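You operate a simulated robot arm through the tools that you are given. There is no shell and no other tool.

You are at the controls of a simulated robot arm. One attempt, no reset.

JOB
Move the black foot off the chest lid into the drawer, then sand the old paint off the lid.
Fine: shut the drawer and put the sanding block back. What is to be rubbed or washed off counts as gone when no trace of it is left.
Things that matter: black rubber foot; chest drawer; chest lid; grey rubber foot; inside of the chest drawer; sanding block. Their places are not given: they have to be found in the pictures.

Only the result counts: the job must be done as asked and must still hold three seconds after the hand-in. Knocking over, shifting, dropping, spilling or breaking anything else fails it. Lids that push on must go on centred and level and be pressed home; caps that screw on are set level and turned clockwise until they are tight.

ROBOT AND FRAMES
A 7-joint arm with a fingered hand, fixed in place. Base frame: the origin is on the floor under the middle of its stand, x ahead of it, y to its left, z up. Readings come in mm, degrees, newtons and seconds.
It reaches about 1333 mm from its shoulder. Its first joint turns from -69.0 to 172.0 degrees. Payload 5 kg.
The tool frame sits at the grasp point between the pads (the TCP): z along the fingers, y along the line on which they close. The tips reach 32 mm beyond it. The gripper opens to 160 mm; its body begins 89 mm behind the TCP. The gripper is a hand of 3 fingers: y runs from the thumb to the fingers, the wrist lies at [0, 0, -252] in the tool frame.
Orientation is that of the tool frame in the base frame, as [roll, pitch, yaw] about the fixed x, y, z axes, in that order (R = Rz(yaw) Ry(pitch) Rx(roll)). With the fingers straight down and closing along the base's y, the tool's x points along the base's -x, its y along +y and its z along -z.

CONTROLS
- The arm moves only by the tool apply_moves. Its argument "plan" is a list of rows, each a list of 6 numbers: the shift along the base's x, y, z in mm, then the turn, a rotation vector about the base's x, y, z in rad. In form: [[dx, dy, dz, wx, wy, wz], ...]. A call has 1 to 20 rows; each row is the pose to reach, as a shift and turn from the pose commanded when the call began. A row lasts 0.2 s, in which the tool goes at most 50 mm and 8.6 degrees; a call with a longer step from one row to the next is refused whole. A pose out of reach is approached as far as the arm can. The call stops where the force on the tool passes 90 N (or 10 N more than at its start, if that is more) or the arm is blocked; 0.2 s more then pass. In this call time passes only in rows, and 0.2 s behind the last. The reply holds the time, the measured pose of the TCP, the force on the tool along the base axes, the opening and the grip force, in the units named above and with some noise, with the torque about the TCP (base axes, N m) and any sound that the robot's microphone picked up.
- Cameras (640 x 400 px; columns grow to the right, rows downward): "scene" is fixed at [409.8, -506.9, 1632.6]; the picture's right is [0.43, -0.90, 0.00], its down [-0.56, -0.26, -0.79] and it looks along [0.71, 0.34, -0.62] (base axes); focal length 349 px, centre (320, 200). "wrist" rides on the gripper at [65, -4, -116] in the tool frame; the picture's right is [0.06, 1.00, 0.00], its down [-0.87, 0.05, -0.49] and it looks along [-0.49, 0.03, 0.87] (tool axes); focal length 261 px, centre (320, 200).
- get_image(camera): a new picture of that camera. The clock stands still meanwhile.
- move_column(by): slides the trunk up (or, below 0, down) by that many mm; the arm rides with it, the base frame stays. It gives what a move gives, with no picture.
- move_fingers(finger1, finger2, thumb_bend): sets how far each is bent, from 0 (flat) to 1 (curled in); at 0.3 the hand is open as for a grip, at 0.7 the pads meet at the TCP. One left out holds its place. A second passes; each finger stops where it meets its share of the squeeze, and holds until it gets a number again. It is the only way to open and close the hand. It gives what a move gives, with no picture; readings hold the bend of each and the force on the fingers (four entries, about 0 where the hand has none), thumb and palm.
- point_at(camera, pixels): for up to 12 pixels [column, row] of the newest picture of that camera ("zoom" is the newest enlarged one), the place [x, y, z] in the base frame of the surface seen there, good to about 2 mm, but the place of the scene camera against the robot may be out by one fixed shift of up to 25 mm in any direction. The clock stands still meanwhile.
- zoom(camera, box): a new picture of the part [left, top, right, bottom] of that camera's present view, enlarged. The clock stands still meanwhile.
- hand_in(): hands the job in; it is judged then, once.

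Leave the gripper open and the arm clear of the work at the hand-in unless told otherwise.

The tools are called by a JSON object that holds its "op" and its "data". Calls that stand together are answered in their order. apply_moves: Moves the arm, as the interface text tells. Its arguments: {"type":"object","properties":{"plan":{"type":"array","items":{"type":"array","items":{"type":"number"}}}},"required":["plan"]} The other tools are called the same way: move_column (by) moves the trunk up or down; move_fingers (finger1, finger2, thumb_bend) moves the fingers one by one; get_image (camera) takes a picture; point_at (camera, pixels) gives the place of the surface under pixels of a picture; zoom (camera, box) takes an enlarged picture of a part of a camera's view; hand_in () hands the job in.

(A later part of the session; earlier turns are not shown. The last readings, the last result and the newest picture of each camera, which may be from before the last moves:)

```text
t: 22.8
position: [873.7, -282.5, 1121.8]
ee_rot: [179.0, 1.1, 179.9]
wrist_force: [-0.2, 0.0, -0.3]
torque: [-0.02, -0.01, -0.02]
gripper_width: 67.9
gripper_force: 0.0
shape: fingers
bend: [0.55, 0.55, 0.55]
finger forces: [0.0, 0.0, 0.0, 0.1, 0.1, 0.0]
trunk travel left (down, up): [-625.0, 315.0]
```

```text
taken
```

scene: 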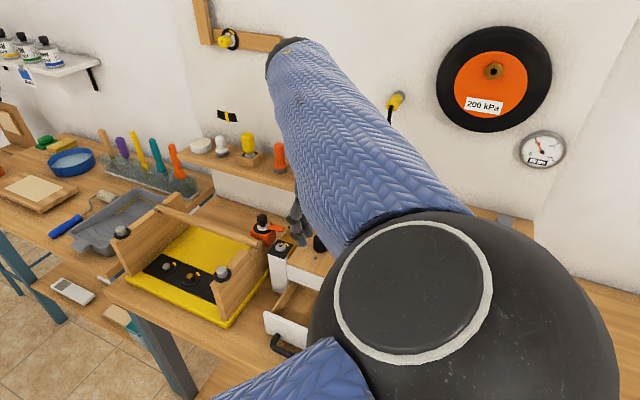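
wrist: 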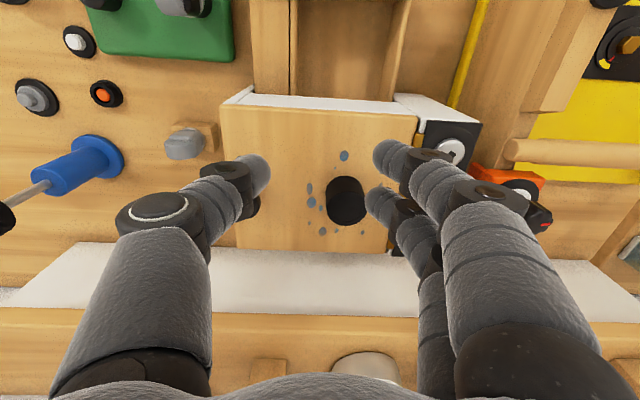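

The arm stopped short at (874,−283,1121): out of reach with the trunk this low, since the hand must bend straight down. I raise the trunk 150 mm, which lifts the hand clear, and try again.

{"op": "move_column", "data": {"by": 150}}

{"op": "apply_moves", "data": {"plan": [[9, 5, -20, 0, 0, 0], [18, 10, -45, 0, 0, 0], [27, 15, -70, 0, 0, 0], [36, 20, -100, 0, 0, 0], [45, 26, -130, 0.017, -0.019, 0]]}}

{"op": "get_image", "data": {"camera": "wrist"}}

```text
t: 24.5
position: [874.0, -282.4, 1272.1]
ee_rot: [179.0, 1.2, 179.9]
wrist_force: [0.9, 0.9, -0.3]
torque: [0.0, -0.02, -0.05]
gripper_width: 67.9
gripper_force: 0.1
shape: fingers
bend: [0.55, 0.55, 0.55]
finger forces: [0.1, 0.0, 0.1, 0.0, 0.0, 0.0]
trunk travel left (down, up): [-775.0, 165.0]
```

```text
t: 25.7
position: [898.7, -270.1, 1147.7]
ee_rot: [177.9, 2.5, 179.9]
wrist_force: [-0.3, 0.3, -0.1]
torque: [-0.02, 0.02, 0.03]
gripper_width: 67.8
gripper_force: 0.0
shape: fingers
bend: [0.55, 0.55, 0.55]
finger forces: [0.0, 0.1, 0.0, 0.0, 0.1, 0.0]
out of reach, approached as far as the arm can: row 3, 4, 5
trunk travel left (down, up): [-775.0, 165.0]
```

```text
taken
```

wrist: 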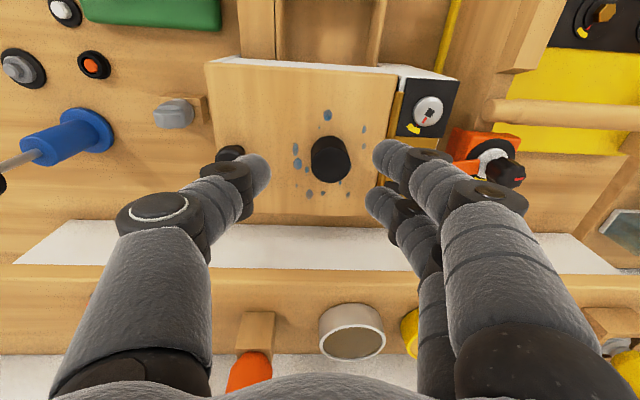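

Still short: (899,−270,1148), with the hand tilting on its own. A forward lean of the hand brings the wrist nearer the robot, so I'll grip the foot with an 18° lean. I move to (913,−255.5,1110) with that lean, correcting the small roll.

{"op": "apply_moves", "data": {"plan": [[4, 4, 0, -0.009, -0.07, -0.002], [8, 8, -8, -0.018, -0.14, -0.003], [11, 11, -20, -0.027, -0.21, -0.005], [14.5, 14.5, -36, -0.0365, -0.2705, -0.0066]]}}

{"op": "get_image", "data": {"camera": "wrist"}}

```text
t: 26.7
position: [913.3, -256.5, 1107.2]
ee_rot: [-179.9, 17.8, 179.9]
wrist_force: [0.3, -0.6, 0.4]
torque: [-0.02, 0.03, 0.0]
gripper_width: 67.6
gripper_force: 0.0
shape: fingers
bend: [0.55, 0.55, 0.55]
finger forces: [0.1, 0.0, 0.1, 0.1, 0.1, 0.1]
trunk travel left (down, up): [-775.0, 165.0]
```

```text
taken
```

wrist: 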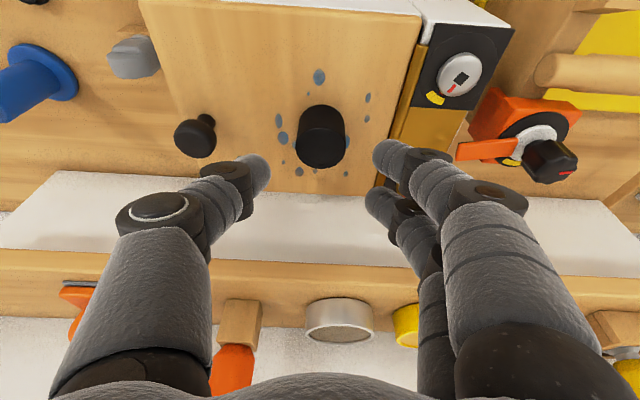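

That pose was reached. I measure the foot, the fingertips, and the screw on the side strip once more before descending.

{"op": "point_at", "data": {"camera": "wrist", "pixels": [[320, 110], [320, 125], [321, 145], [321, 165], [298, 148], [344, 148], [264, 168], [258, 180], [378, 150], [372, 198], [381, 160], [460, 70]]}}

{"op": "zoom", "data": {"camera": "wrist", "box": [200, 50, 440, 220]}}

```text
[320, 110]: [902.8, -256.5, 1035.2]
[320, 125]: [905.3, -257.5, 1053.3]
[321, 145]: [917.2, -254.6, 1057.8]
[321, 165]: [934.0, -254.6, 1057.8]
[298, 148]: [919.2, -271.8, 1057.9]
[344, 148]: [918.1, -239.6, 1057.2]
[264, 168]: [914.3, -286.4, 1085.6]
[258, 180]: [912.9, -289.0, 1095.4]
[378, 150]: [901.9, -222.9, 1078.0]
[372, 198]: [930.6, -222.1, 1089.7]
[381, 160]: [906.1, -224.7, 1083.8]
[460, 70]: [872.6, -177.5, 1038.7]
```

```text
2.35 times, centred on (320, 135) of wrist
```

zoom: 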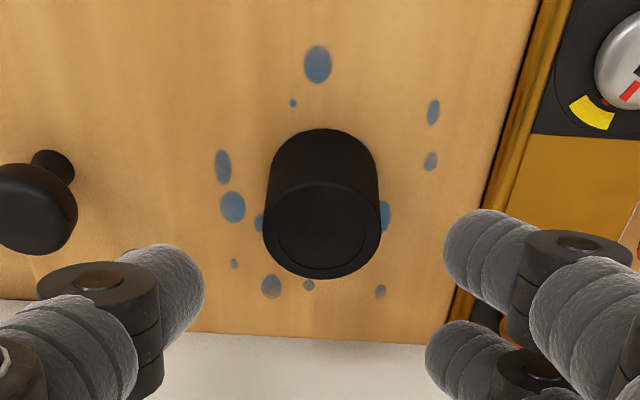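

Foot centre ≈(919.5,−255.5), top z≈1058; the fingertips straddle it with about 15 mm of room on each side. I descend straight down 39 mm.

{"op": "apply_moves", "data": {"plan": [[0, 0.5, -10, 0, 0, 0], [0, 0.5, -20, 0, 0, 0], [0, 0.5, -30, 0, 0, 0], [0, 0.5, -35, 0, 0, 0], [0, 0.5, -39, 0, 0, 0]]}}

{"op": "get_image", "data": {"camera": "wrist"}}

```text
t: 27.9
position: [913.4, -255.2, 1070.7]
ee_rot: [-179.9, 18.0, 179.8]
wrist_force: [-1.2, 0.7, 8.3]
torque: [0.38, 0.06, -0.05]
gripper_width: 67.4
gripper_force: 4.5
shape: fingers
bend: [0.55, 0.55, 0.55]
finger forces: [8.4, 0.0, 0.1, 0.0, 0.1, 0.0]
trunk travel left (down, up): [-775.0, 165.0]
```

```text
taken
```

wrist: 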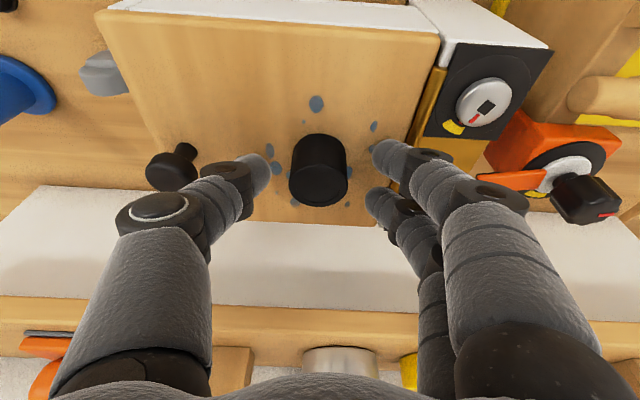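

Finger 1 touched the lid lightly (8 N), so I lift 6 mm, then close the fingers on the foot.

{"op": "apply_moves", "data": {"plan": [[0, 0, 3, 0, 0, 0], [0, 0, 6, 0, 0, 0]]}}

{"op": "move_fingers", "data": {"finger1": 0.66, "finger2": 0.66, "thumb_bend": 0.66}}

{"op": "get_image", "data": {"camera": "wrist"}}

```text
t: 28.5
position: [912.4, -254.5, 1073.7]
ee_rot: [-179.8, 17.7, 179.9]
wrist_force: [0.5, -0.3, 0.5]
torque: [0.04, 0.01, 0.02]
gripper_width: 67.3
gripper_force: 0.1
shape: fingers
bend: [0.55, 0.55, 0.55]
finger forces: [0.0, 0.0, 0.0, 0.1, 0.0, 0.0]
trunk travel left (down, up): [-775.0, 165.0]
```

```text
t: 29.5
position: [913.9, -254.2, 1075.1]
ee_rot: [-180.0, 17.8, 179.8]
wrist_force: [0.1, 0.2, 0.3]
torque: [-0.01, -0.04, 0.02]
gripper_width: 35.7
gripper_force: 5.1
shape: fingers
bend: [0.63, 0.64, 0.64]
finger forces: [2.5, 2.1, 0.0, 0.0, 5.2, 0.0]
trunk travel left (down, up): [-775.0, 165.0]
```

```text
taken
```

wrist: 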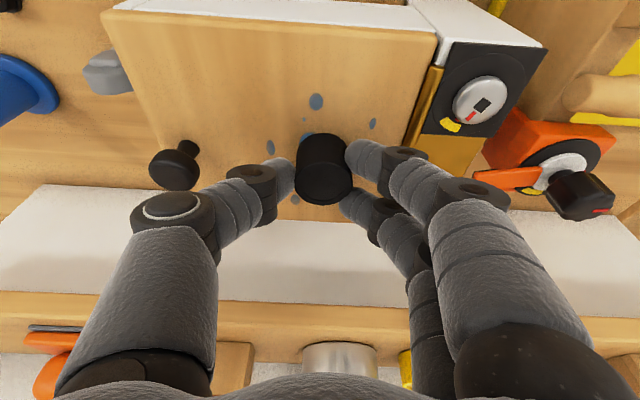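

All three fingers touch (2.5, 2.1, 5.2 N). I squeeze a bit more, then lift 15 mm to see if the foot comes along.

{"op": "move_fingers", "data": {"finger1": 0.72, "finger2": 0.72, "thumb_bend": 0.72}}

{"op": "apply_moves", "data": {"plan": [[0, 0, 5, 0, 0, 0], [0, 0, 10, 0, 0, 0], [0, 0, 20, 0, 0, 0]]}}

{"op": "get_image", "data": {"camera": "wrist"}}

```text
t: 30.5
position: [912.5, -254.7, 1076.1]
ee_rot: [-179.9, 17.8, 180.0]
wrist_force: [-0.2, 0.3, -0.3]
torque: [0.0, 0.0, 0.06]
gripper_width: 33.8
gripper_force: 16.5
shape: fingers
bend: [0.67, 0.68, 0.66]
finger forces: [8.2, 8.1, 0.0, 0.0, 17.4, 0.0]
trunk travel left (down, up): [-775.0, 165.0]
```

```text
t: 31.3
position: [912.4, -255.7, 1096.6]
ee_rot: [-179.8, 17.9, 179.8]
wrist_force: [-0.2, 0.1, 0.3]
torque: [-0.02, 0.02, 0.03]
gripper_width: 33.7
gripper_force: 17.1
shape: fingers
bend: [0.67, 0.68, 0.66]
finger forces: [8.4, 8.2, 0.0, 0.0, 17.4, 0.1]
trunk travel left (down, up): [-775.0, 165.0]
```

```text
taken
```

wrist: 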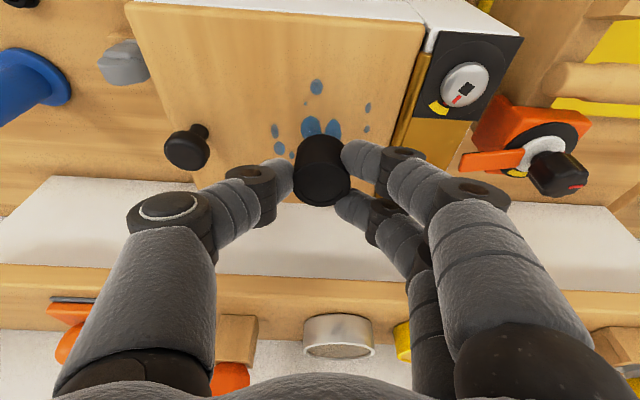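

The foot is held and two more paint spots appear under it at (310,127) and (333,127). I measure the hand's outline relative to the TCP to know how deep it can go into the drawer recess.

{"op": "point_at", "data": {"camera": "wrist", "pixels": [[280, 172], [252, 178], [236, 195], [226, 205], [262, 215], [170, 205], [135, 215], [395, 160], [425, 170], [385, 210], [395, 235], [505, 195]]}}

{"op": "zoom", "data": {"camera": "wrist", "box": [190, 80, 450, 260]}}

```text
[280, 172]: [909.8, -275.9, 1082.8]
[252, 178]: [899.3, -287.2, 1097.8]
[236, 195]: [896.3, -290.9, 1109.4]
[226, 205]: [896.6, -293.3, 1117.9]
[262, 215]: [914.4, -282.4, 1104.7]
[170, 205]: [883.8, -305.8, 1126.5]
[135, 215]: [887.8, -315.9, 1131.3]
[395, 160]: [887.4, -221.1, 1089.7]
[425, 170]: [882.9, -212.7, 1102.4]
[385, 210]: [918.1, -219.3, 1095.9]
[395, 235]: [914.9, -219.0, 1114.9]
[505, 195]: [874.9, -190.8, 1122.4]
```

```text
2.22 times, centred on (320, 170) of wrist
```

zoom: 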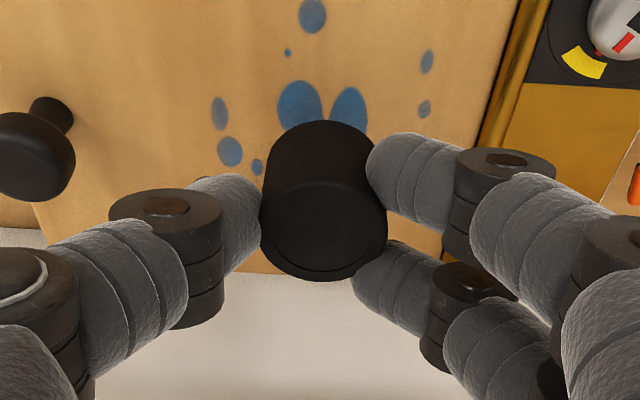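

The hand outline allows the foot to be lowered to about 10 mm above the recess floor. I lift, carry the foot back over the open drawer to TCP (804,−258,1120), and look.

{"op": "apply_moves", "data": {"plan": [[0, 0, 15, 0, 0, 0], [0, 0, 30, 0, 0, 0], [-20, 0, 35, 0, 0, 0], [-45, -1, 35, 0, 0, 0], [-70, -2, 35, 0, 0, 0], [-90, -2.5, 30, 0, 0, 0], [-108, -2.5, 25, 0, 0, 0]]}}

{"op": "get_image", "data": {"camera": "wrist"}}

{"op": "get_image", "data": {"camera": "scene"}}

```text
t: 32.9
position: [803.2, -259.3, 1119.6]
ee_rot: [-179.9, 17.8, 179.8]
wrist_force: [-0.4, 0.8, -0.8]
torque: [-0.02, -0.01, -0.02]
gripper_width: 33.3
gripper_force: 17.1
shape: fingers
bend: [0.67, 0.68, 0.66]
finger forces: [8.5, 8.4, 0.0, 0.0, 17.3, 0.0]
trunk travel left (down, up): [-775.0, 165.0]
```

```text
taken
```

wrist: 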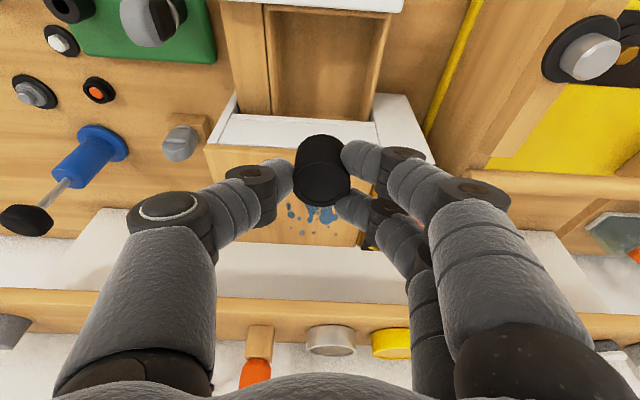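

```text
taken
```

scene: 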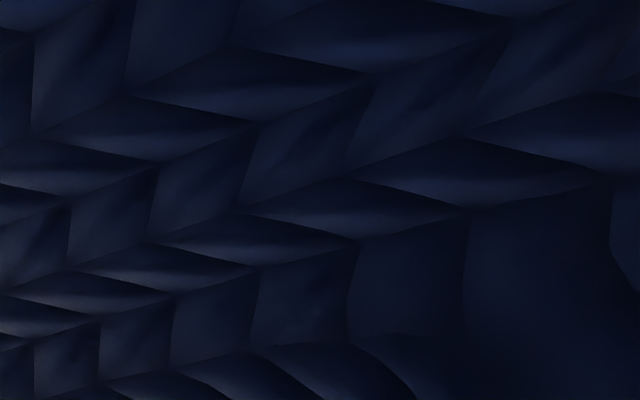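

I check the drawer recess edges from here before lowering.

{"op": "point_at", "data": {"camera": "wrist", "pixels": [[240, 60], [264, 60], [272, 60], [325, 60], [374, 60], [380, 60], [386, 50], [325, 8], [325, 12], [300, 135], [300, 118], [322, 150]]}}

{"op": "zoom", "data": {"camera": "wrist", "box": [200, 0, 460, 160]}}

```text
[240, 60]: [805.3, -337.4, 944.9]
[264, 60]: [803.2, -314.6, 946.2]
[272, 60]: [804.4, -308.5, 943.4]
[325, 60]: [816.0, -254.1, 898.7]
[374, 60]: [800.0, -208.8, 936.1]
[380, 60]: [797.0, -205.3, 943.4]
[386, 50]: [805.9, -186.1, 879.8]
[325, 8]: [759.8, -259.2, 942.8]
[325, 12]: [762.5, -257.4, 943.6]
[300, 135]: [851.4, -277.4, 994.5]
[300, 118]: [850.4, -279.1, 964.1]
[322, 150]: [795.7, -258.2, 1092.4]
```

```text
2.46 times, centred on (330, 80) of wrist
```

zoom: 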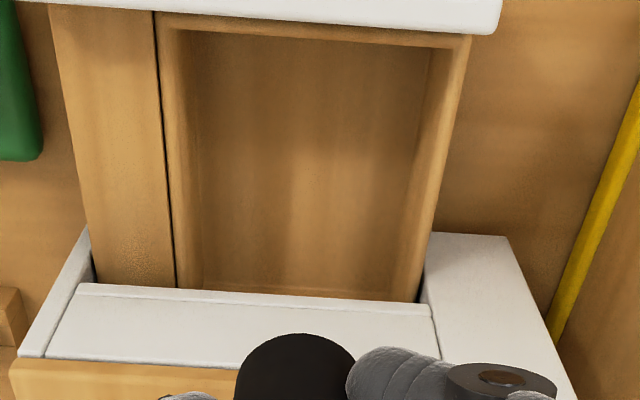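

Recess inner faces: y≈−306 to −209, wall tops z≈943.5, front wall inner face x≈766. I shift to x≈808 and lower to z≈985 first, then check.

{"op": "apply_moves", "data": {"plan": [[4, 1.5, -25, 0, 0, 0], [5, 1.5, -50, 0, 0, 0], [5, 1.5, -75, 0, 0, 0], [5, 1.5, -100, 0, 0, 0], [5, 1.5, -120, 0, 0, 0], [5, 1.5, -135, 0, 0, 0]]}}

{"op": "get_image", "data": {"camera": "wrist"}}

```text
t: 34.3
position: [809.8, -254.6, 985.2]
ee_rot: [-179.9, 17.8, 180.0]
wrist_force: [-0.1, -0.3, 0.1]
torque: [-0.01, 0.01, 0.0]
gripper_width: 33.9
gripper_force: 18.3
shape: fingers
bend: [0.67, 0.68, 0.66]
finger forces: [8.8, 8.7, 0.1, 0.1, 17.2, 0.0]
trunk travel left (down, up): [-775.0, 165.0]
```

```text
taken
```

wrist: 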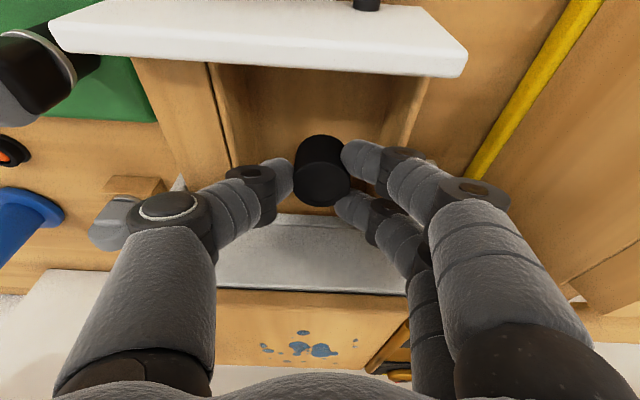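

I check clearances between fingers and recess walls from this view.

{"op": "point_at", "data": {"camera": "wrist", "pixels": [[200, 100], [213, 110], [222, 115], [235, 130], [400, 140], [408, 120], [415, 110], [280, 175], [240, 185], [260, 215], [400, 160], [425, 165]]}}

{"op": "zoom", "data": {"camera": "wrist", "box": [190, 50, 450, 250]}}

```text
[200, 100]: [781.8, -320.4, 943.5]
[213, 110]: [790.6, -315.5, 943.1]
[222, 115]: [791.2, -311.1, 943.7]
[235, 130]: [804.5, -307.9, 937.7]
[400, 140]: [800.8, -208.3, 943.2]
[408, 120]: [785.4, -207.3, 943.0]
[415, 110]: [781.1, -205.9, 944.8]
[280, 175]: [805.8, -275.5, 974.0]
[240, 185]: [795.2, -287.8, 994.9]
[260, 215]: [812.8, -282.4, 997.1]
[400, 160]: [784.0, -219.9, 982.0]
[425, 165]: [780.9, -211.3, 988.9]
```

```text
2.00 times, centred on (320, 150) of wrist
```

zoom: 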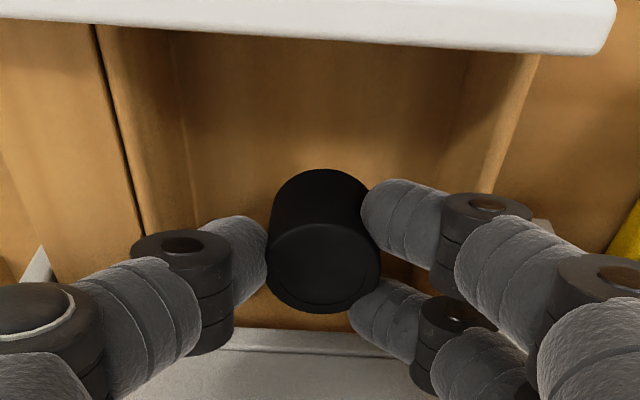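

There is enough room if I shift 5 mm to the right (finger 1 is the tight side). I move to y≈−260, lower 27 mm, leaving the foot about 10 mm above the recess floor.

{"op": "apply_moves", "data": {"plan": [[0, -5, -7, 0, 0, 0], [0, -5, -14, 0, 0, 0], [0, -5, -21, 0, 0, 0], [0, -5, -27, 0, 0, 0]]}}

{"op": "get_image", "data": {"camera": "wrist"}}

```text
t: 35.3
position: [810.7, -260.4, 958.8]
ee_rot: [-179.8, 17.9, 179.8]
wrist_force: [-0.3, 0.4, -0.5]
torque: [-0.01, 0.01, 0.02]
gripper_width: 33.7
gripper_force: 18.0
shape: fingers
bend: [0.67, 0.68, 0.66]
finger forces: [8.9, 8.7, 0.1, 0.0, 17.3, 0.0]
trunk travel left (down, up): [-775.0, 165.0]
```

```text
taken
```

wrist: 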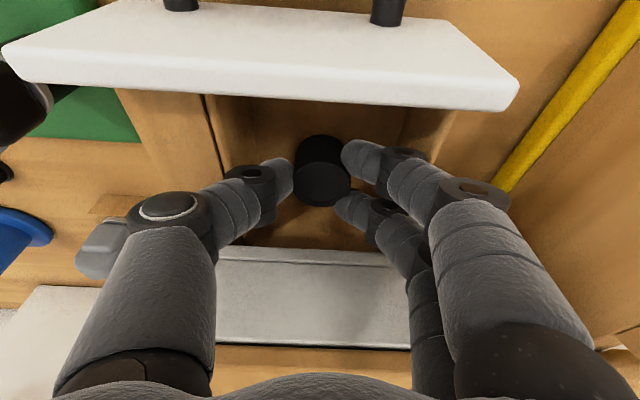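

No contact forces. I lower 5 mm further and watch the force.

{"op": "apply_moves", "data": {"plan": [[0, 0, -2.5, 0, 0, 0], [0, 0, -5, 0, 0, 0]]}}

```text
t: 35.9
position: [810.4, -260.4, 954.0]
ee_rot: [-179.9, 17.8, 179.9]
wrist_force: [-0.2, -0.1, -0.2]
torque: [-0.01, 0.0, 0.06]
gripper_width: 33.4
gripper_force: 17.4
shape: fingers
bend: [0.67, 0.68, 0.66]
finger forces: [8.8, 8.8, 0.1, 0.0, 17.3, 0.1]
trunk travel left (down, up): [-775.0, 165.0]
```

Still free. I lower 3 mm more in 1.5 mm steps.

{"op": "apply_moves", "data": {"plan": [[0, 0, -1.5, 0, 0, 0], [0, 0, -3, 0, 0, 0]]}}

{"op": "get_image", "data": {"camera": "wrist"}}

```text
t: 36.5
position: [809.6, -262.2, 951.0]
ee_rot: [-179.9, 17.8, 179.9]
wrist_force: [0.8, -1.8, 0.4]
torque: [0.02, 0.03, -0.01]
gripper_width: 33.4
gripper_force: 18.8
shape: fingers
bend: [0.67, 0.68, 0.66]
finger forces: [10.9, 8.6, 0.0, 0.0, 17.5, 0.0]
trunk travel left (down, up): [-775.0, 165.0]
```

```text
taken
```

wrist: 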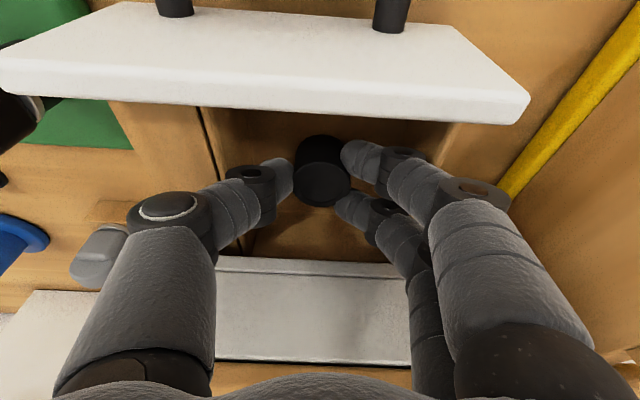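

Finger 1 just brushes the left wall; the foot is about 4 mm above the floor. I shift 3 mm right and release by a small opening, mostly of the thumb.

{"op": "apply_moves", "data": {"plan": [[0, -3, 0.5, 0, 0, 0]]}}

{"op": "move_fingers", "data": {"finger1": 0.62, "finger2": 0.62, "thumb_bend": 0.6}}

{"op": "get_image", "data": {"camera": "wrist"}}

```text
t: 36.9
position: [810.3, -262.9, 952.2]
ee_rot: [-179.8, 17.9, 179.9]
wrist_force: [-0.9, 3.4, 0.6]
torque: [0.02, -0.01, -0.03]
gripper_width: 33.4
gripper_force: 21.3
shape: fingers
bend: [0.67, 0.68, 0.67]
finger forces: [9.5, 9.5, 0.0, 0.1, 22.7, 0.1]
trunk travel left (down, up): [-775.0, 165.0]
```

```text
t: 37.9
position: [809.6, -261.9, 953.8]
ee_rot: [-179.8, 18.0, -180.0]
wrist_force: [1.4, 10.5, 8.5]
torque: [-0.18, 0.0, 0.05]
gripper_width: 36.1
gripper_force: 11.4
shape: fingers
bend: [0.62, 0.62, 0.62]
finger forces: [5.0, 0.9, 0.0, 0.0, 16.3, 0.0]
trunk travel left (down, up): [-775.0, 165.0]
```

```text
taken
```

wrist: 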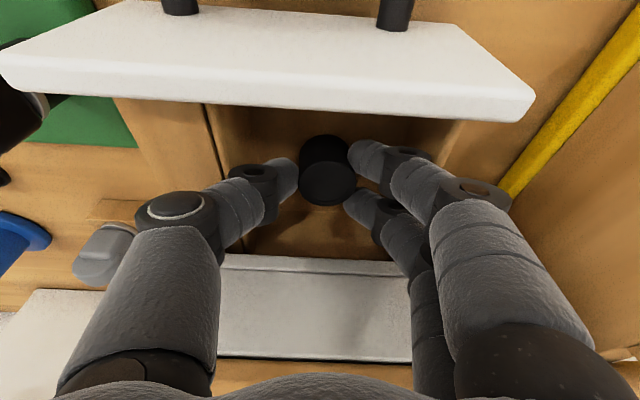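

The thumb presses the right wall (16 N) as it opens. I check whether the foot has dropped, measuring its top.

{"op": "point_at", "data": {"camera": "wrist", "pixels": [[328, 180], [328, 192], [318, 180], [340, 180], [327, 150], [345, 160], [303, 160], [280, 230], [330, 225]]}}

{"op": "zoom", "data": {"camera": "wrist", "box": [210, 100, 450, 260]}}

```text
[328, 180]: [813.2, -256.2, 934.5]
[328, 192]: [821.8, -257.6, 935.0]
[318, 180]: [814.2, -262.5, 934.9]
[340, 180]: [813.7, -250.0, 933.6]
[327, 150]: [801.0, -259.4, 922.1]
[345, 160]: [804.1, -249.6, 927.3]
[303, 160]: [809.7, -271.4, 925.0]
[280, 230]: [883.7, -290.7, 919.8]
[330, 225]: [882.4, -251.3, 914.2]
```

```text
2.50 times, centred on (330, 180) of wrist
```

zoom: 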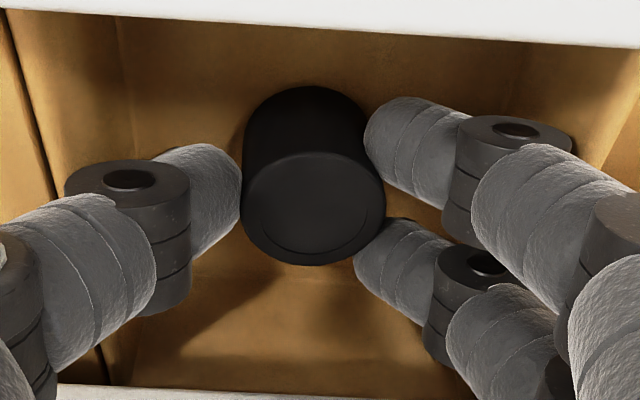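

The foot's top is still at 934.5, so it is still lightly held. I raise 6 mm for room at the walls, then open a bit more to let it settle the ~10 mm.

{"op": "apply_moves", "data": {"plan": [[0, 1, 3, 0, 0, 0], [0, 1, 6, 0, 0, 0]]}}

{"op": "move_fingers", "data": {"finger1": 0.595, "finger2": 0.595, "thumb_bend": 0.595}}

{"op": "get_image", "data": {"camera": "wrist"}}

```text
t: 38.5
position: [808.7, -263.7, 957.4]
ee_rot: [-179.8, 17.8, 179.9]
wrist_force: [-2.6, 4.3, 3.3]
torque: [-0.07, 0.04, -0.09]
gripper_width: 39.5
gripper_force: 2.3
shape: fingers
bend: [0.62, 0.62, 0.61]
finger forces: [0.0, 0.1, 0.0, 0.0, 5.0, 0.1]
trunk travel left (down, up): [-775.0, 165.0]
```

```text
t: 39.5
position: [809.9, -262.0, 956.9]
ee_rot: [-179.8, 17.8, 179.9]
wrist_force: [-3.5, 2.2, 2.3]
torque: [-0.04, 0.06, 0.02]
gripper_width: 41.9
gripper_force: 3.8
shape: fingers
bend: [0.61, 0.59, 0.6]
finger forces: [3.1, 0.0, 0.0, 0.1, 5.1, 0.1]
trunk travel left (down, up): [-775.0, 165.0]
```

```text
taken
```

wrist: 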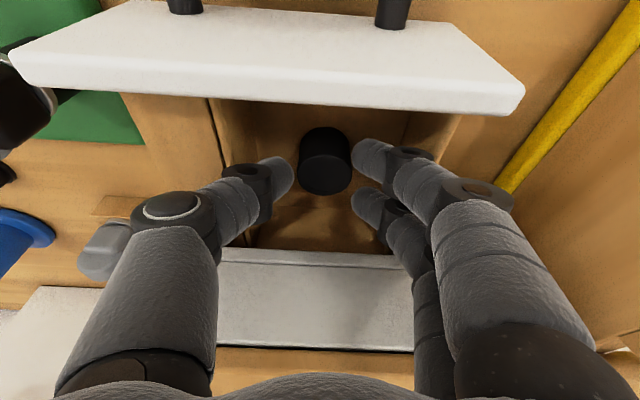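

There is now a gap between thumb and foot. I verify the foot height and then lift the hand straight up out of the drawer.

{"op": "point_at", "data": {"camera": "wrist", "pixels": [[325, 168], [325, 180], [312, 172], [340, 172]]}}

{"op": "apply_moves", "data": {"plan": [[-1, 0, 6, 0, 0, 0], [-2, 0, 14, 0, 0, 0], [-4, 0, 26, 0, 0, 0], [-6, 0, 50, 0, 0, 0], [-8, 0, 85, 0, 0, 0], [-10, 0, 120, 0, 0, 0]]}}

{"op": "get_image", "data": {"camera": "wrist"}}

```text
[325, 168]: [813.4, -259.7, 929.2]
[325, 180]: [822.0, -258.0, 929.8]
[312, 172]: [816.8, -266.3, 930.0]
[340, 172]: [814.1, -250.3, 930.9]
```

```text
t: 40.9
position: [800.5, -262.4, 1076.9]
ee_rot: [-179.9, 17.9, 180.0]
wrist_force: [-0.5, 0.1, 0.3]
torque: [0.01, 0.0, 0.0]
gripper_width: 50.7
gripper_force: 0.0
shape: fingers
bend: [0.59, 0.59, 0.59]
finger forces: [0.0, 0.0, 0.0, 0.0, 0.0, 0.0]
trunk travel left (down, up): [-775.0, 165.0]
```

```text
taken
```

wrist: 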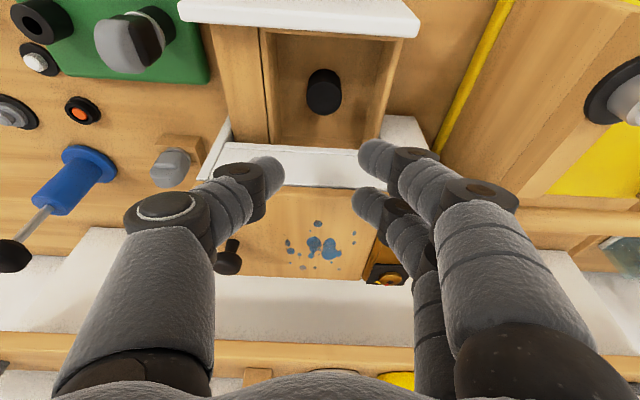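

The foot stands upright on the drawer floor at (818,−258), top 930. Next I shut the drawer: close the fingers, move back in front of the drawer with a 30° lean, and lower the trunk.

{"op": "move_fingers", "data": {"finger1": 0.67, "finger2": 0.67, "thumb_bend": 0.67}}

{"op": "apply_moves", "data": {"plan": [[-20, -3, 8, 0, -0.03, 0], [-45, -6, 16, 0, -0.06, 0], [-70, -9, 22, 0, -0.1, 0], [-95, -12, 24, 0, -0.14, 0], [-120, -15, 24, 0, -0.18, 0], [-142, -16, 24, 0, -0.21, 0]]}}

{"op": "move_column", "data": {"by": -135}}

{"op": "get_image", "data": {"camera": "wrist"}}

{"op": "get_image", "data": {"camera": "scene"}}

```text
t: 41.9
position: [799.7, -262.8, 1078.6]
ee_rot: [-179.9, 17.8, 179.9]
wrist_force: [-0.3, -0.4, 0.1]
torque: [-0.01, 0.02, 0.02]
gripper_width: 22.6
gripper_force: 0.1
shape: fingers
bend: [0.67, 0.67, 0.67]
finger forces: [0.0, 0.0, 0.0, 0.0, 0.0, 0.0]
trunk travel left (down, up): [-775.0, 165.0]
```

```text
t: 43.3
position: [656.1, -279.1, 1101.2]
ee_rot: [-179.9, 29.8, 179.8]
wrist_force: [-1.3, 0.2, -0.5]
torque: [-0.01, 0.01, -0.01]
gripper_width: 22.6
gripper_force: 0.1
shape: fingers
bend: [0.67, 0.67, 0.67]
finger forces: [0.0, 0.0, 0.1, 0.1, 0.0, 0.1]
trunk travel left (down, up): [-775.0, 165.0]
```

```text
t: 45.0
position: [656.7, -278.6, 965.4]
ee_rot: [-179.9, 29.9, 179.9]
wrist_force: [-0.2, -0.1, -0.2]
torque: [0.01, 0.02, -0.02]
gripper_width: 22.4
gripper_force: 0.1
shape: fingers
bend: [0.67, 0.67, 0.67]
finger forces: [0.0, 0.0, 0.0, 0.0, 0.1, 0.0]
trunk travel left (down, up): [-640.0, 300.0]
```

```text
taken
```

wrist: 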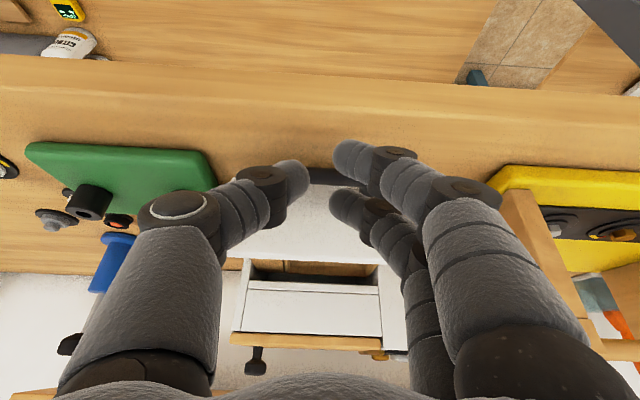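

```text
taken
```

scene: 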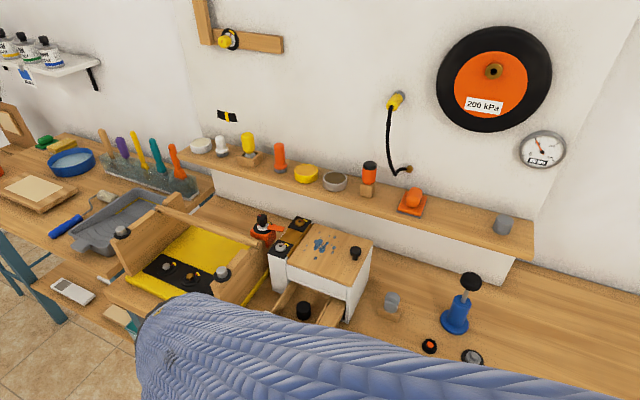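

I measure the fingertips, handle bar and drawer face positions before pushing.

{"op": "point_at", "data": {"camera": "wrist", "pixels": [[300, 172], [305, 185], [345, 150], [340, 205], [345, 215], [322, 176], [322, 195], [315, 240], [320, 255], [245, 210], [385, 215], [320, 275]]}}

{"op": "zoom", "data": {"camera": "wrist", "box": [200, 120, 460, 290]}}

```text
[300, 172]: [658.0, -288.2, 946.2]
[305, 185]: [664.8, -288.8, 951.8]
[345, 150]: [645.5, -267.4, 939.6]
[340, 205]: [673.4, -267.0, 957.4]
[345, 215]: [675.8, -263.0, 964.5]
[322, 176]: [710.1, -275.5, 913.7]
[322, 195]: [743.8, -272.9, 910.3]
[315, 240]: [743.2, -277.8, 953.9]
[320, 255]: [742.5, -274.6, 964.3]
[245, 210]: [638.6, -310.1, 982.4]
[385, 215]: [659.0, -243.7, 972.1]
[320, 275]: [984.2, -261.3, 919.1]
```

```text
2.35 times, centred on (330, 205) of wrist
```

zoom: 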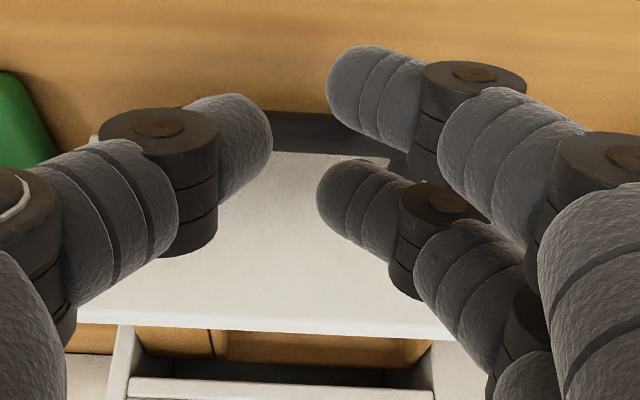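

The drawer face is at x≈743 (top z≈966); finger 2 leads and will meet it at z≈950. I go down 5 mm and push forward slowly.

{"op": "apply_moves", "data": {"plan": [[10, 0, -5, 0, 0, 0], [20, 0, -5, 0, 0, 0], [30, 0, -5, 0, 0, 0], [38, 0, -5, 0, 0, 0], [44, 0, -5, 0, 0, 0], [50, 0, -5, 0, 0, 0], [56, 0, -5, 0, 0, 0], [62, 0, -5, 0, 0, 0], [68, 0, -5, 0, 0, 0]]}}

{"op": "get_image", "data": {"camera": "wrist"}}

```text
t: 47.0
position: [725.2, -278.5, 961.3]
ee_rot: [-179.9, 29.9, 179.9]
wrist_force: [-6.7, 1.3, -2.9]
torque: [0.01, 0.14, 0.12]
gripper_width: 22.7
gripper_force: 2.9
shape: fingers
bend: [0.67, 0.67, 0.67]
finger forces: [0.1, 6.5, 0.0, 0.0, 0.0, 0.0]
trunk travel left (down, up): [-640.0, 300.0]
```

```text
taken
```

wrist: 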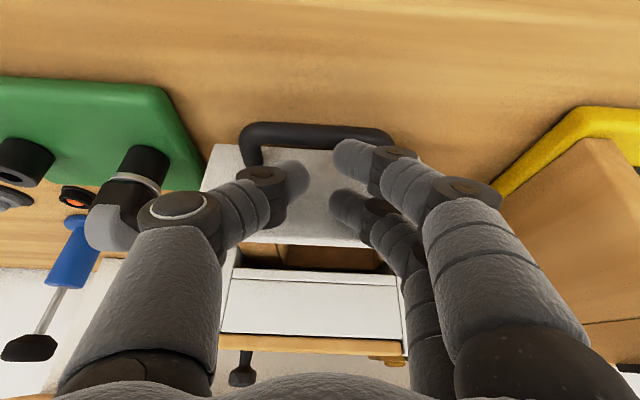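

The drawer is sliding shut with about 7 N. I keep pushing 65 mm more.

{"op": "apply_moves", "data": {"plan": [[7, 0, 0, 0, 0, 0], [14, 0, 0, 0, 0, 0], [21, 0, 0, 0, 0, 0], [28, 0, 0, 0, 0, 0], [35, 0, 0, 0, 0, 0], [42, 0, 0, 0, 0, 0], [49, 0, 0, 0, 0, 0], [56, 0, 0, 0, 0, 0], [62, 0, 0, 0, 0, 0]]}}

{"op": "get_image", "data": {"camera": "wrist"}}

```text
t: 49.0
position: [786.8, -277.4, 961.5]
ee_rot: [-179.9, 29.9, 179.9]
wrist_force: [-5.7, 0.9, -1.8]
torque: [-0.04, 0.17, 0.09]
gripper_width: 22.6
gripper_force: 3.1
shape: fingers
bend: [0.67, 0.67, 0.67]
finger forces: [0.1, 5.8, 0.1, 0.0, 0.0, 0.1]
trunk travel left (down, up): [-640.0, 300.0]
```

```text
taken
```

wrist: 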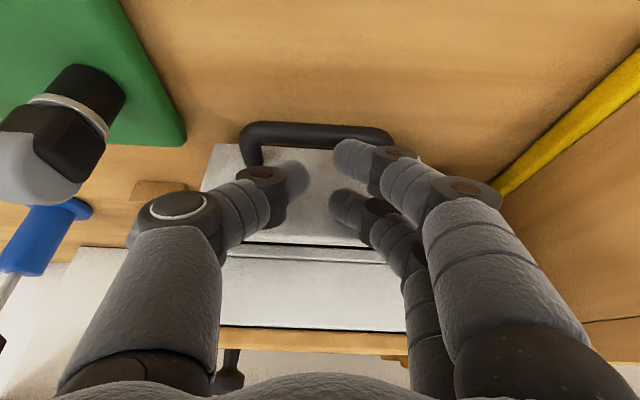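

Nearly closed. I push on in 2 mm steps and watch for the force to rise at the stop.

{"op": "apply_moves", "data": {"plan": [[2, 0, 0, 0, 0, 0], [4, 0, 0, 0, 0, 0], [6, 0, 0, 0, 0, 0], [8, 0, 0, 0, 0, 0], [10, 0, 0, 0, 0, 0]]}}

{"op": "point_at", "data": {"camera": "wrist", "pixels": [[310, 235], [310, 220]]}}

```text
t: 50.1
position: [796.4, -279.8, 961.2]
ee_rot: [-180.0, 29.9, 179.9]
wrist_force: [-6.7, 2.0, 0.6]
torque: [0.01, 0.12, 0.12]
gripper_width: 22.6
gripper_force: 3.5
shape: fingers
bend: [0.67, 0.67, 0.67]
finger forces: [0.0, 6.3, 0.1, 0.0, 0.0, 0.1]
trunk travel left (down, up): [-640.0, 300.0]
```

```text
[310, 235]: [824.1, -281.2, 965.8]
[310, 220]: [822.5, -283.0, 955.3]
```

At TCP 787 the face was at 823, so it is now near 833; about 5–6 mm remain. I continue in 1.5 mm steps.

{"op": "apply_moves", "data": {"plan": [[1.5, 0, 0, 0, 0, 0], [3, 0, 0, 0, 0, 0], [4.5, 0, 0, 0, 0, 0], [6, 0, 0, 0, 0, 0]]}}

{"op": "get_image", "data": {"camera": "wrist"}}

```text
t: 51.1
position: [803.0, -279.5, 960.7]
ee_rot: [180.0, 29.8, 180.0]
wrist_force: [-10.5, 2.0, 0.6]
torque: [0.07, 0.22, 0.21]
gripper_width: 22.6
gripper_force: 5.6
shape: fingers
bend: [0.67, 0.67, 0.67]
finger forces: [0.1, 10.7, 0.0, 0.1, 0.0, 0.2]
trunk travel left (down, up): [-640.0, 300.0]
```

```text
taken
```

wrist: 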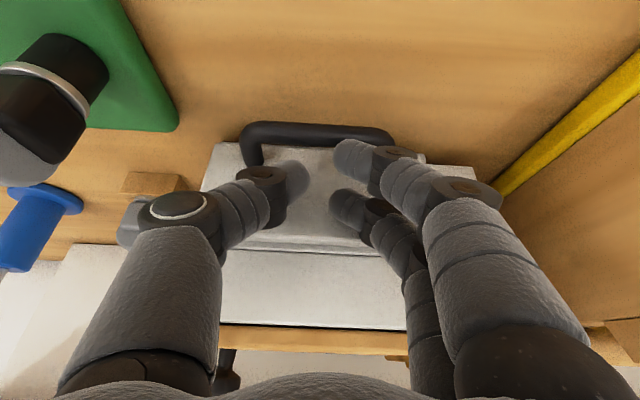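

Force rose to 10.5 N. I measure the face against its first position of 838.5–839.

{"op": "point_at", "data": {"camera": "wrist", "pixels": [[310, 220], [310, 230], [320, 170], [225, 170], [320, 240], [320, 260], [320, 300]]}}

{"op": "zoom", "data": {"camera": "wrist", "box": [190, 110, 490, 300]}}

```text
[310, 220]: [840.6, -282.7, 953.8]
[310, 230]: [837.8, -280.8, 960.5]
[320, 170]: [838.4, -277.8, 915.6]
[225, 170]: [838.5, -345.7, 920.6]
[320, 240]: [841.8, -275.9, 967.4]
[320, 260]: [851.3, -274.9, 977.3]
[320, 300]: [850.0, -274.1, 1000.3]
```

```text
2.11 times, centred on (340, 205) of wrist
```

zoom: 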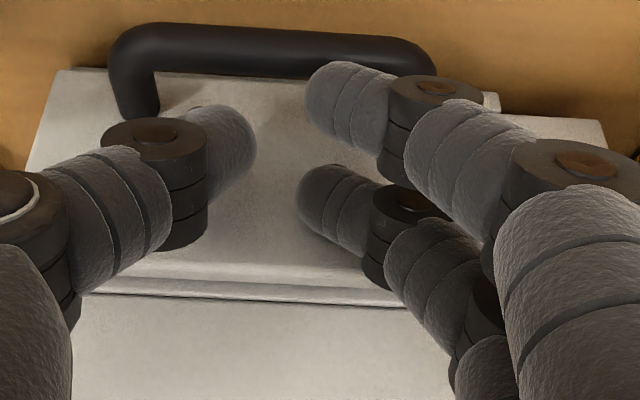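

The face is back at ≈838.5. One more 1.5 mm push to confirm the stop, then I retreat back and up.

{"op": "apply_moves", "data": {"plan": [[1, 0, 0, 0, 0, 0], [2, 0, 0, 0, 0, 0]]}}

{"op": "apply_moves", "data": {"plan": [[-15, 0, 5, 0, 0, 0], [-30, 0, 15, 0, 0, 0], [-50, 0, 40, 0, 0, 0], [-60, 0, 80, 0, 0, 0], [-60, 0, 120, 0, 0, 0], [-60, 0, 160, 0, 0, 0]]}}

{"op": "get_image", "data": {"camera": "wrist"}}

{"op": "get_image", "data": {"camera": "scene"}}

```text
t: 51.8
position: [802.3, -277.8, 960.7]
ee_rot: [-179.9, 29.8, -180.0]
wrist_force: [-25.4, 2.9, -2.3]
torque: [0.01, 0.56, 0.5]
gripper_width: 22.3
gripper_force: 12.2
shape: fingers
bend: [0.67, 0.68, 0.67]
finger forces: [0.0, 24.7, 0.0, 0.0, 0.0, 0.0]
trunk travel left (down, up): [-640.0, 300.0]
```

```text
t: 53.1
position: [743.4, -277.9, 1120.9]
ee_rot: [-179.8, 29.9, 179.9]
wrist_force: [-0.2, 0.0, -0.5]
torque: [-0.03, -0.01, 0.0]
gripper_width: 22.6
gripper_force: 0.1
shape: fingers
bend: [0.67, 0.67, 0.67]
finger forces: [0.0, 0.0, 0.0, 0.0, 0.1, 0.1]
trunk travel left (down, up): [-640.0, 300.0]
```

```text
taken
```

wrist: 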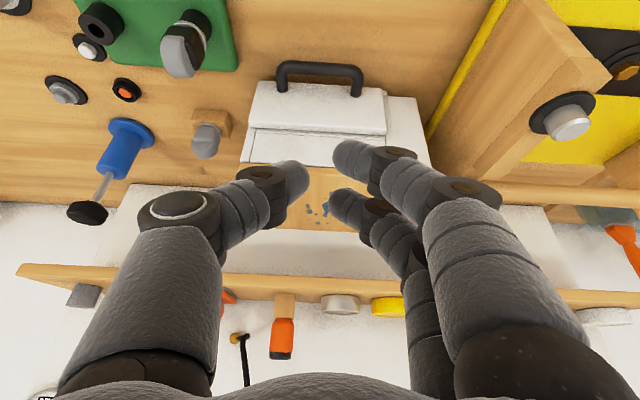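

```text
taken
```

scene: 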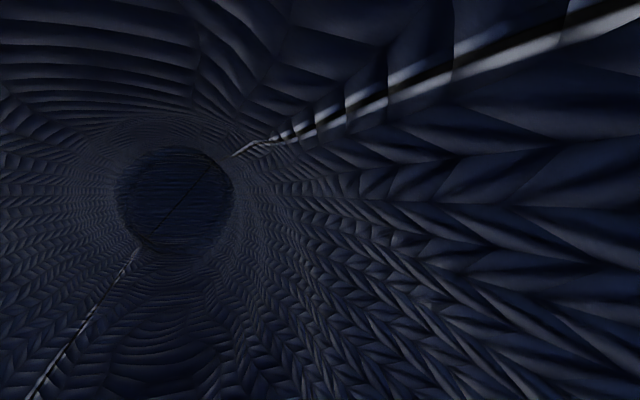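

The drawer is firmly shut (25 N against the stop). Now the sanding block: I raise the trunk 135 mm and move to where the wrist camera can look at the orange pad on the shelf.

{"op": "move_column", "data": {"by": 135}}

{"op": "apply_moves", "data": {"plan": [[15, -25, 0, 0, 0, 0], [30, -50, 0, 0, 0, 0], [45, -78, 0, 0, 0, 0], [60, -105, 0, 0, 0, 0], [80, -130, 0, 0, 0, 0], [100, -152, 0, 0, 0, 0]]}}

{"op": "get_image", "data": {"camera": "wrist"}}

{"op": "get_image", "data": {"camera": "scene"}}

```text
t: 54.8
position: [745.5, -277.7, 1254.5]
ee_rot: [-179.9, 29.8, 179.9]
wrist_force: [0.4, -0.2, -0.2]
torque: [0.0, -0.03, -0.01]
gripper_width: 22.7
gripper_force: 0.1
shape: fingers
bend: [0.67, 0.67, 0.67]
finger forces: [0.0, 0.0, 0.0, 0.1, 0.0, 0.1]
trunk travel left (down, up): [-775.0, 165.0]
```

```text
t: 56.2
position: [845.6, -431.8, 1255.8]
ee_rot: [-179.9, 29.8, 179.9]
wrist_force: [-0.1, -0.1, -0.2]
torque: [-0.01, 0.0, 0.01]
gripper_width: 22.4
gripper_force: 0.1
shape: fingers
bend: [0.67, 0.67, 0.67]
finger forces: [0.1, 0.0, 0.1, 0.0, 0.1, 0.1]
trunk travel left (down, up): [-775.0, 165.0]
```

```text
taken
```

wrist: 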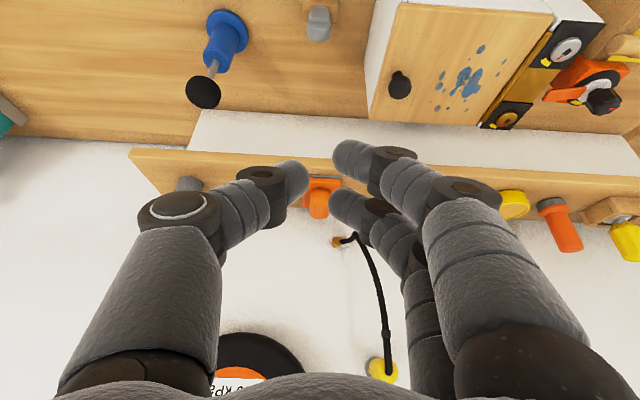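

```text
taken
```

scene: 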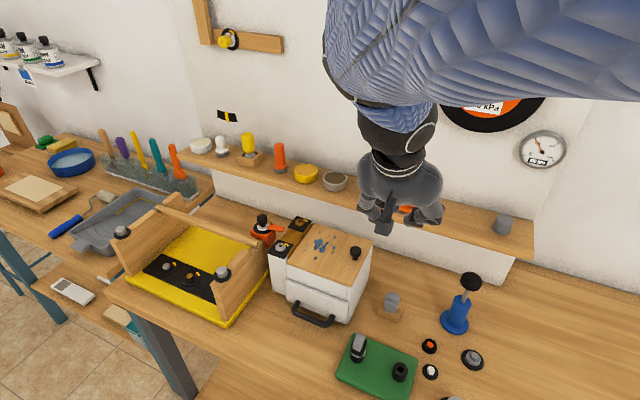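

The scene shows the drawer shut and the lid's paint spots. I open the fingers for a clear view of the orange pad at wrist (320,195) and zoom in.

{"op": "move_fingers", "data": {"finger1": 0.5, "finger2": 0.5, "thumb_bend": 0.5}}

{"op": "get_image", "data": {"camera": "wrist"}}

{"op": "zoom", "data": {"camera": "wrist", "box": [260, 130, 400, 250]}}

{"op": "zoom", "data": {"camera": "scene", "box": [260, 210, 400, 340]}}

```text
t: 57.2
position: [844.6, -429.6, 1255.1]
ee_rot: [-179.9, 29.8, 179.9]
wrist_force: [0.6, 0.3, -0.5]
torque: [-0.01, 0.01, 0.0]
gripper_width: 86.3
gripper_force: 0.0
shape: fingers
bend: [0.5, 0.5, 0.5]
finger forces: [0.0, 0.0, 0.0, 0.1, 0.0, 0.0]
trunk travel left (down, up): [-775.0, 165.0]
```

```text
taken
```

wrist: 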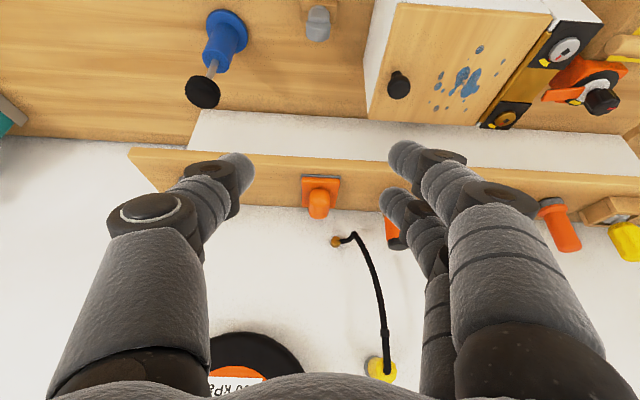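

```text
3.33 times, centred on (330, 190) of wrist
```

zoom: 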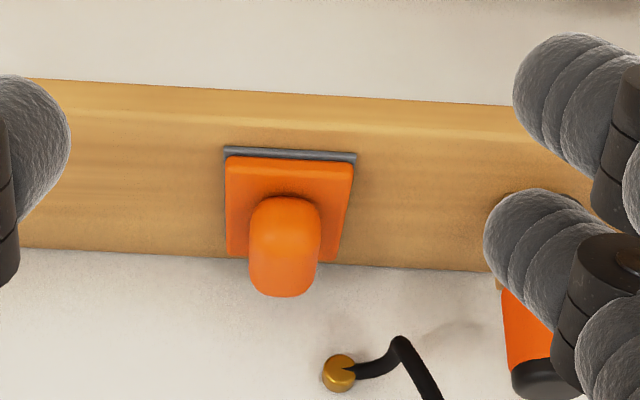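

```text
3.08 times, centred on (330, 275) of scene
```

zoom: 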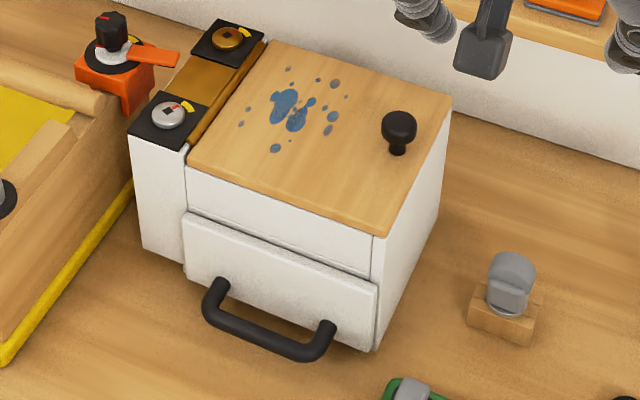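

The pad is an orange plate with grey abrasive below and a rounded grip on top: a sanding block. I measure its plate corners, grip and surroundings.

{"op": "point_at", "data": {"camera": "zoom", "pixels": [[320, 200], [280, 200]]}}

{"op": "zoom", "data": {"camera": "wrist", "box": [270, 150, 380, 230]}}

```text
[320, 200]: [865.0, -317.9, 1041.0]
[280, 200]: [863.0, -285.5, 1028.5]
```

```text
5.00 times, centred on (325, 190) of wrist
```

zoom: 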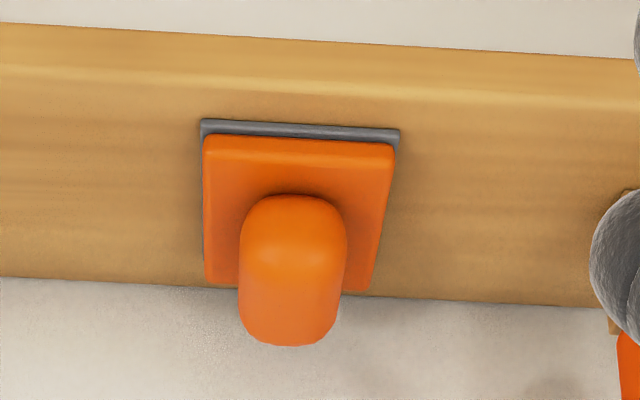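

{"op": "point_at", "data": {"camera": "zoom", "pixels": [[202, 122], [398, 132], [207, 138], [393, 146], [207, 280], [367, 290], [290, 205], [290, 240], [290, 300], [290, 335], [246, 260], [342, 260]]}}

{"op": "point_at", "data": {"camera": "zoom", "pixels": [[150, 60], [150, 180], [150, 270], [500, 200], [500, 290], [300, 60], [625, 370], [595, 240], [150, 320], [290, 170], [245, 320], [335, 320]]}}

```text
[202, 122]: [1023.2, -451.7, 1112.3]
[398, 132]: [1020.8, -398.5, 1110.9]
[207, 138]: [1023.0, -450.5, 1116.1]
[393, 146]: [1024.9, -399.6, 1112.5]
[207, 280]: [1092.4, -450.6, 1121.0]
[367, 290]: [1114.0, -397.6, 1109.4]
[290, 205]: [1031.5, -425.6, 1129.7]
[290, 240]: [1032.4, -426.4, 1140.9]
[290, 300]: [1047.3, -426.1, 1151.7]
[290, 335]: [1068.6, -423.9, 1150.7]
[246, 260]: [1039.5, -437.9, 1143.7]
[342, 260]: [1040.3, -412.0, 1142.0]
```

```text
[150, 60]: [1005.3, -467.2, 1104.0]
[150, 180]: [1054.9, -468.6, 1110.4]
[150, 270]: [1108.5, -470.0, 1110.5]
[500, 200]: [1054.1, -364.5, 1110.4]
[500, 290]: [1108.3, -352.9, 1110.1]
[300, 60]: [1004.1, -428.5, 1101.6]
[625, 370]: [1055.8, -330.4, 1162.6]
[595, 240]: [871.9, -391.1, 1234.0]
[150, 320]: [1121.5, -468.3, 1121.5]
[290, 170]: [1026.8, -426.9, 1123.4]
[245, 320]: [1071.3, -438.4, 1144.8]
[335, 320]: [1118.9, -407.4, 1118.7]
```

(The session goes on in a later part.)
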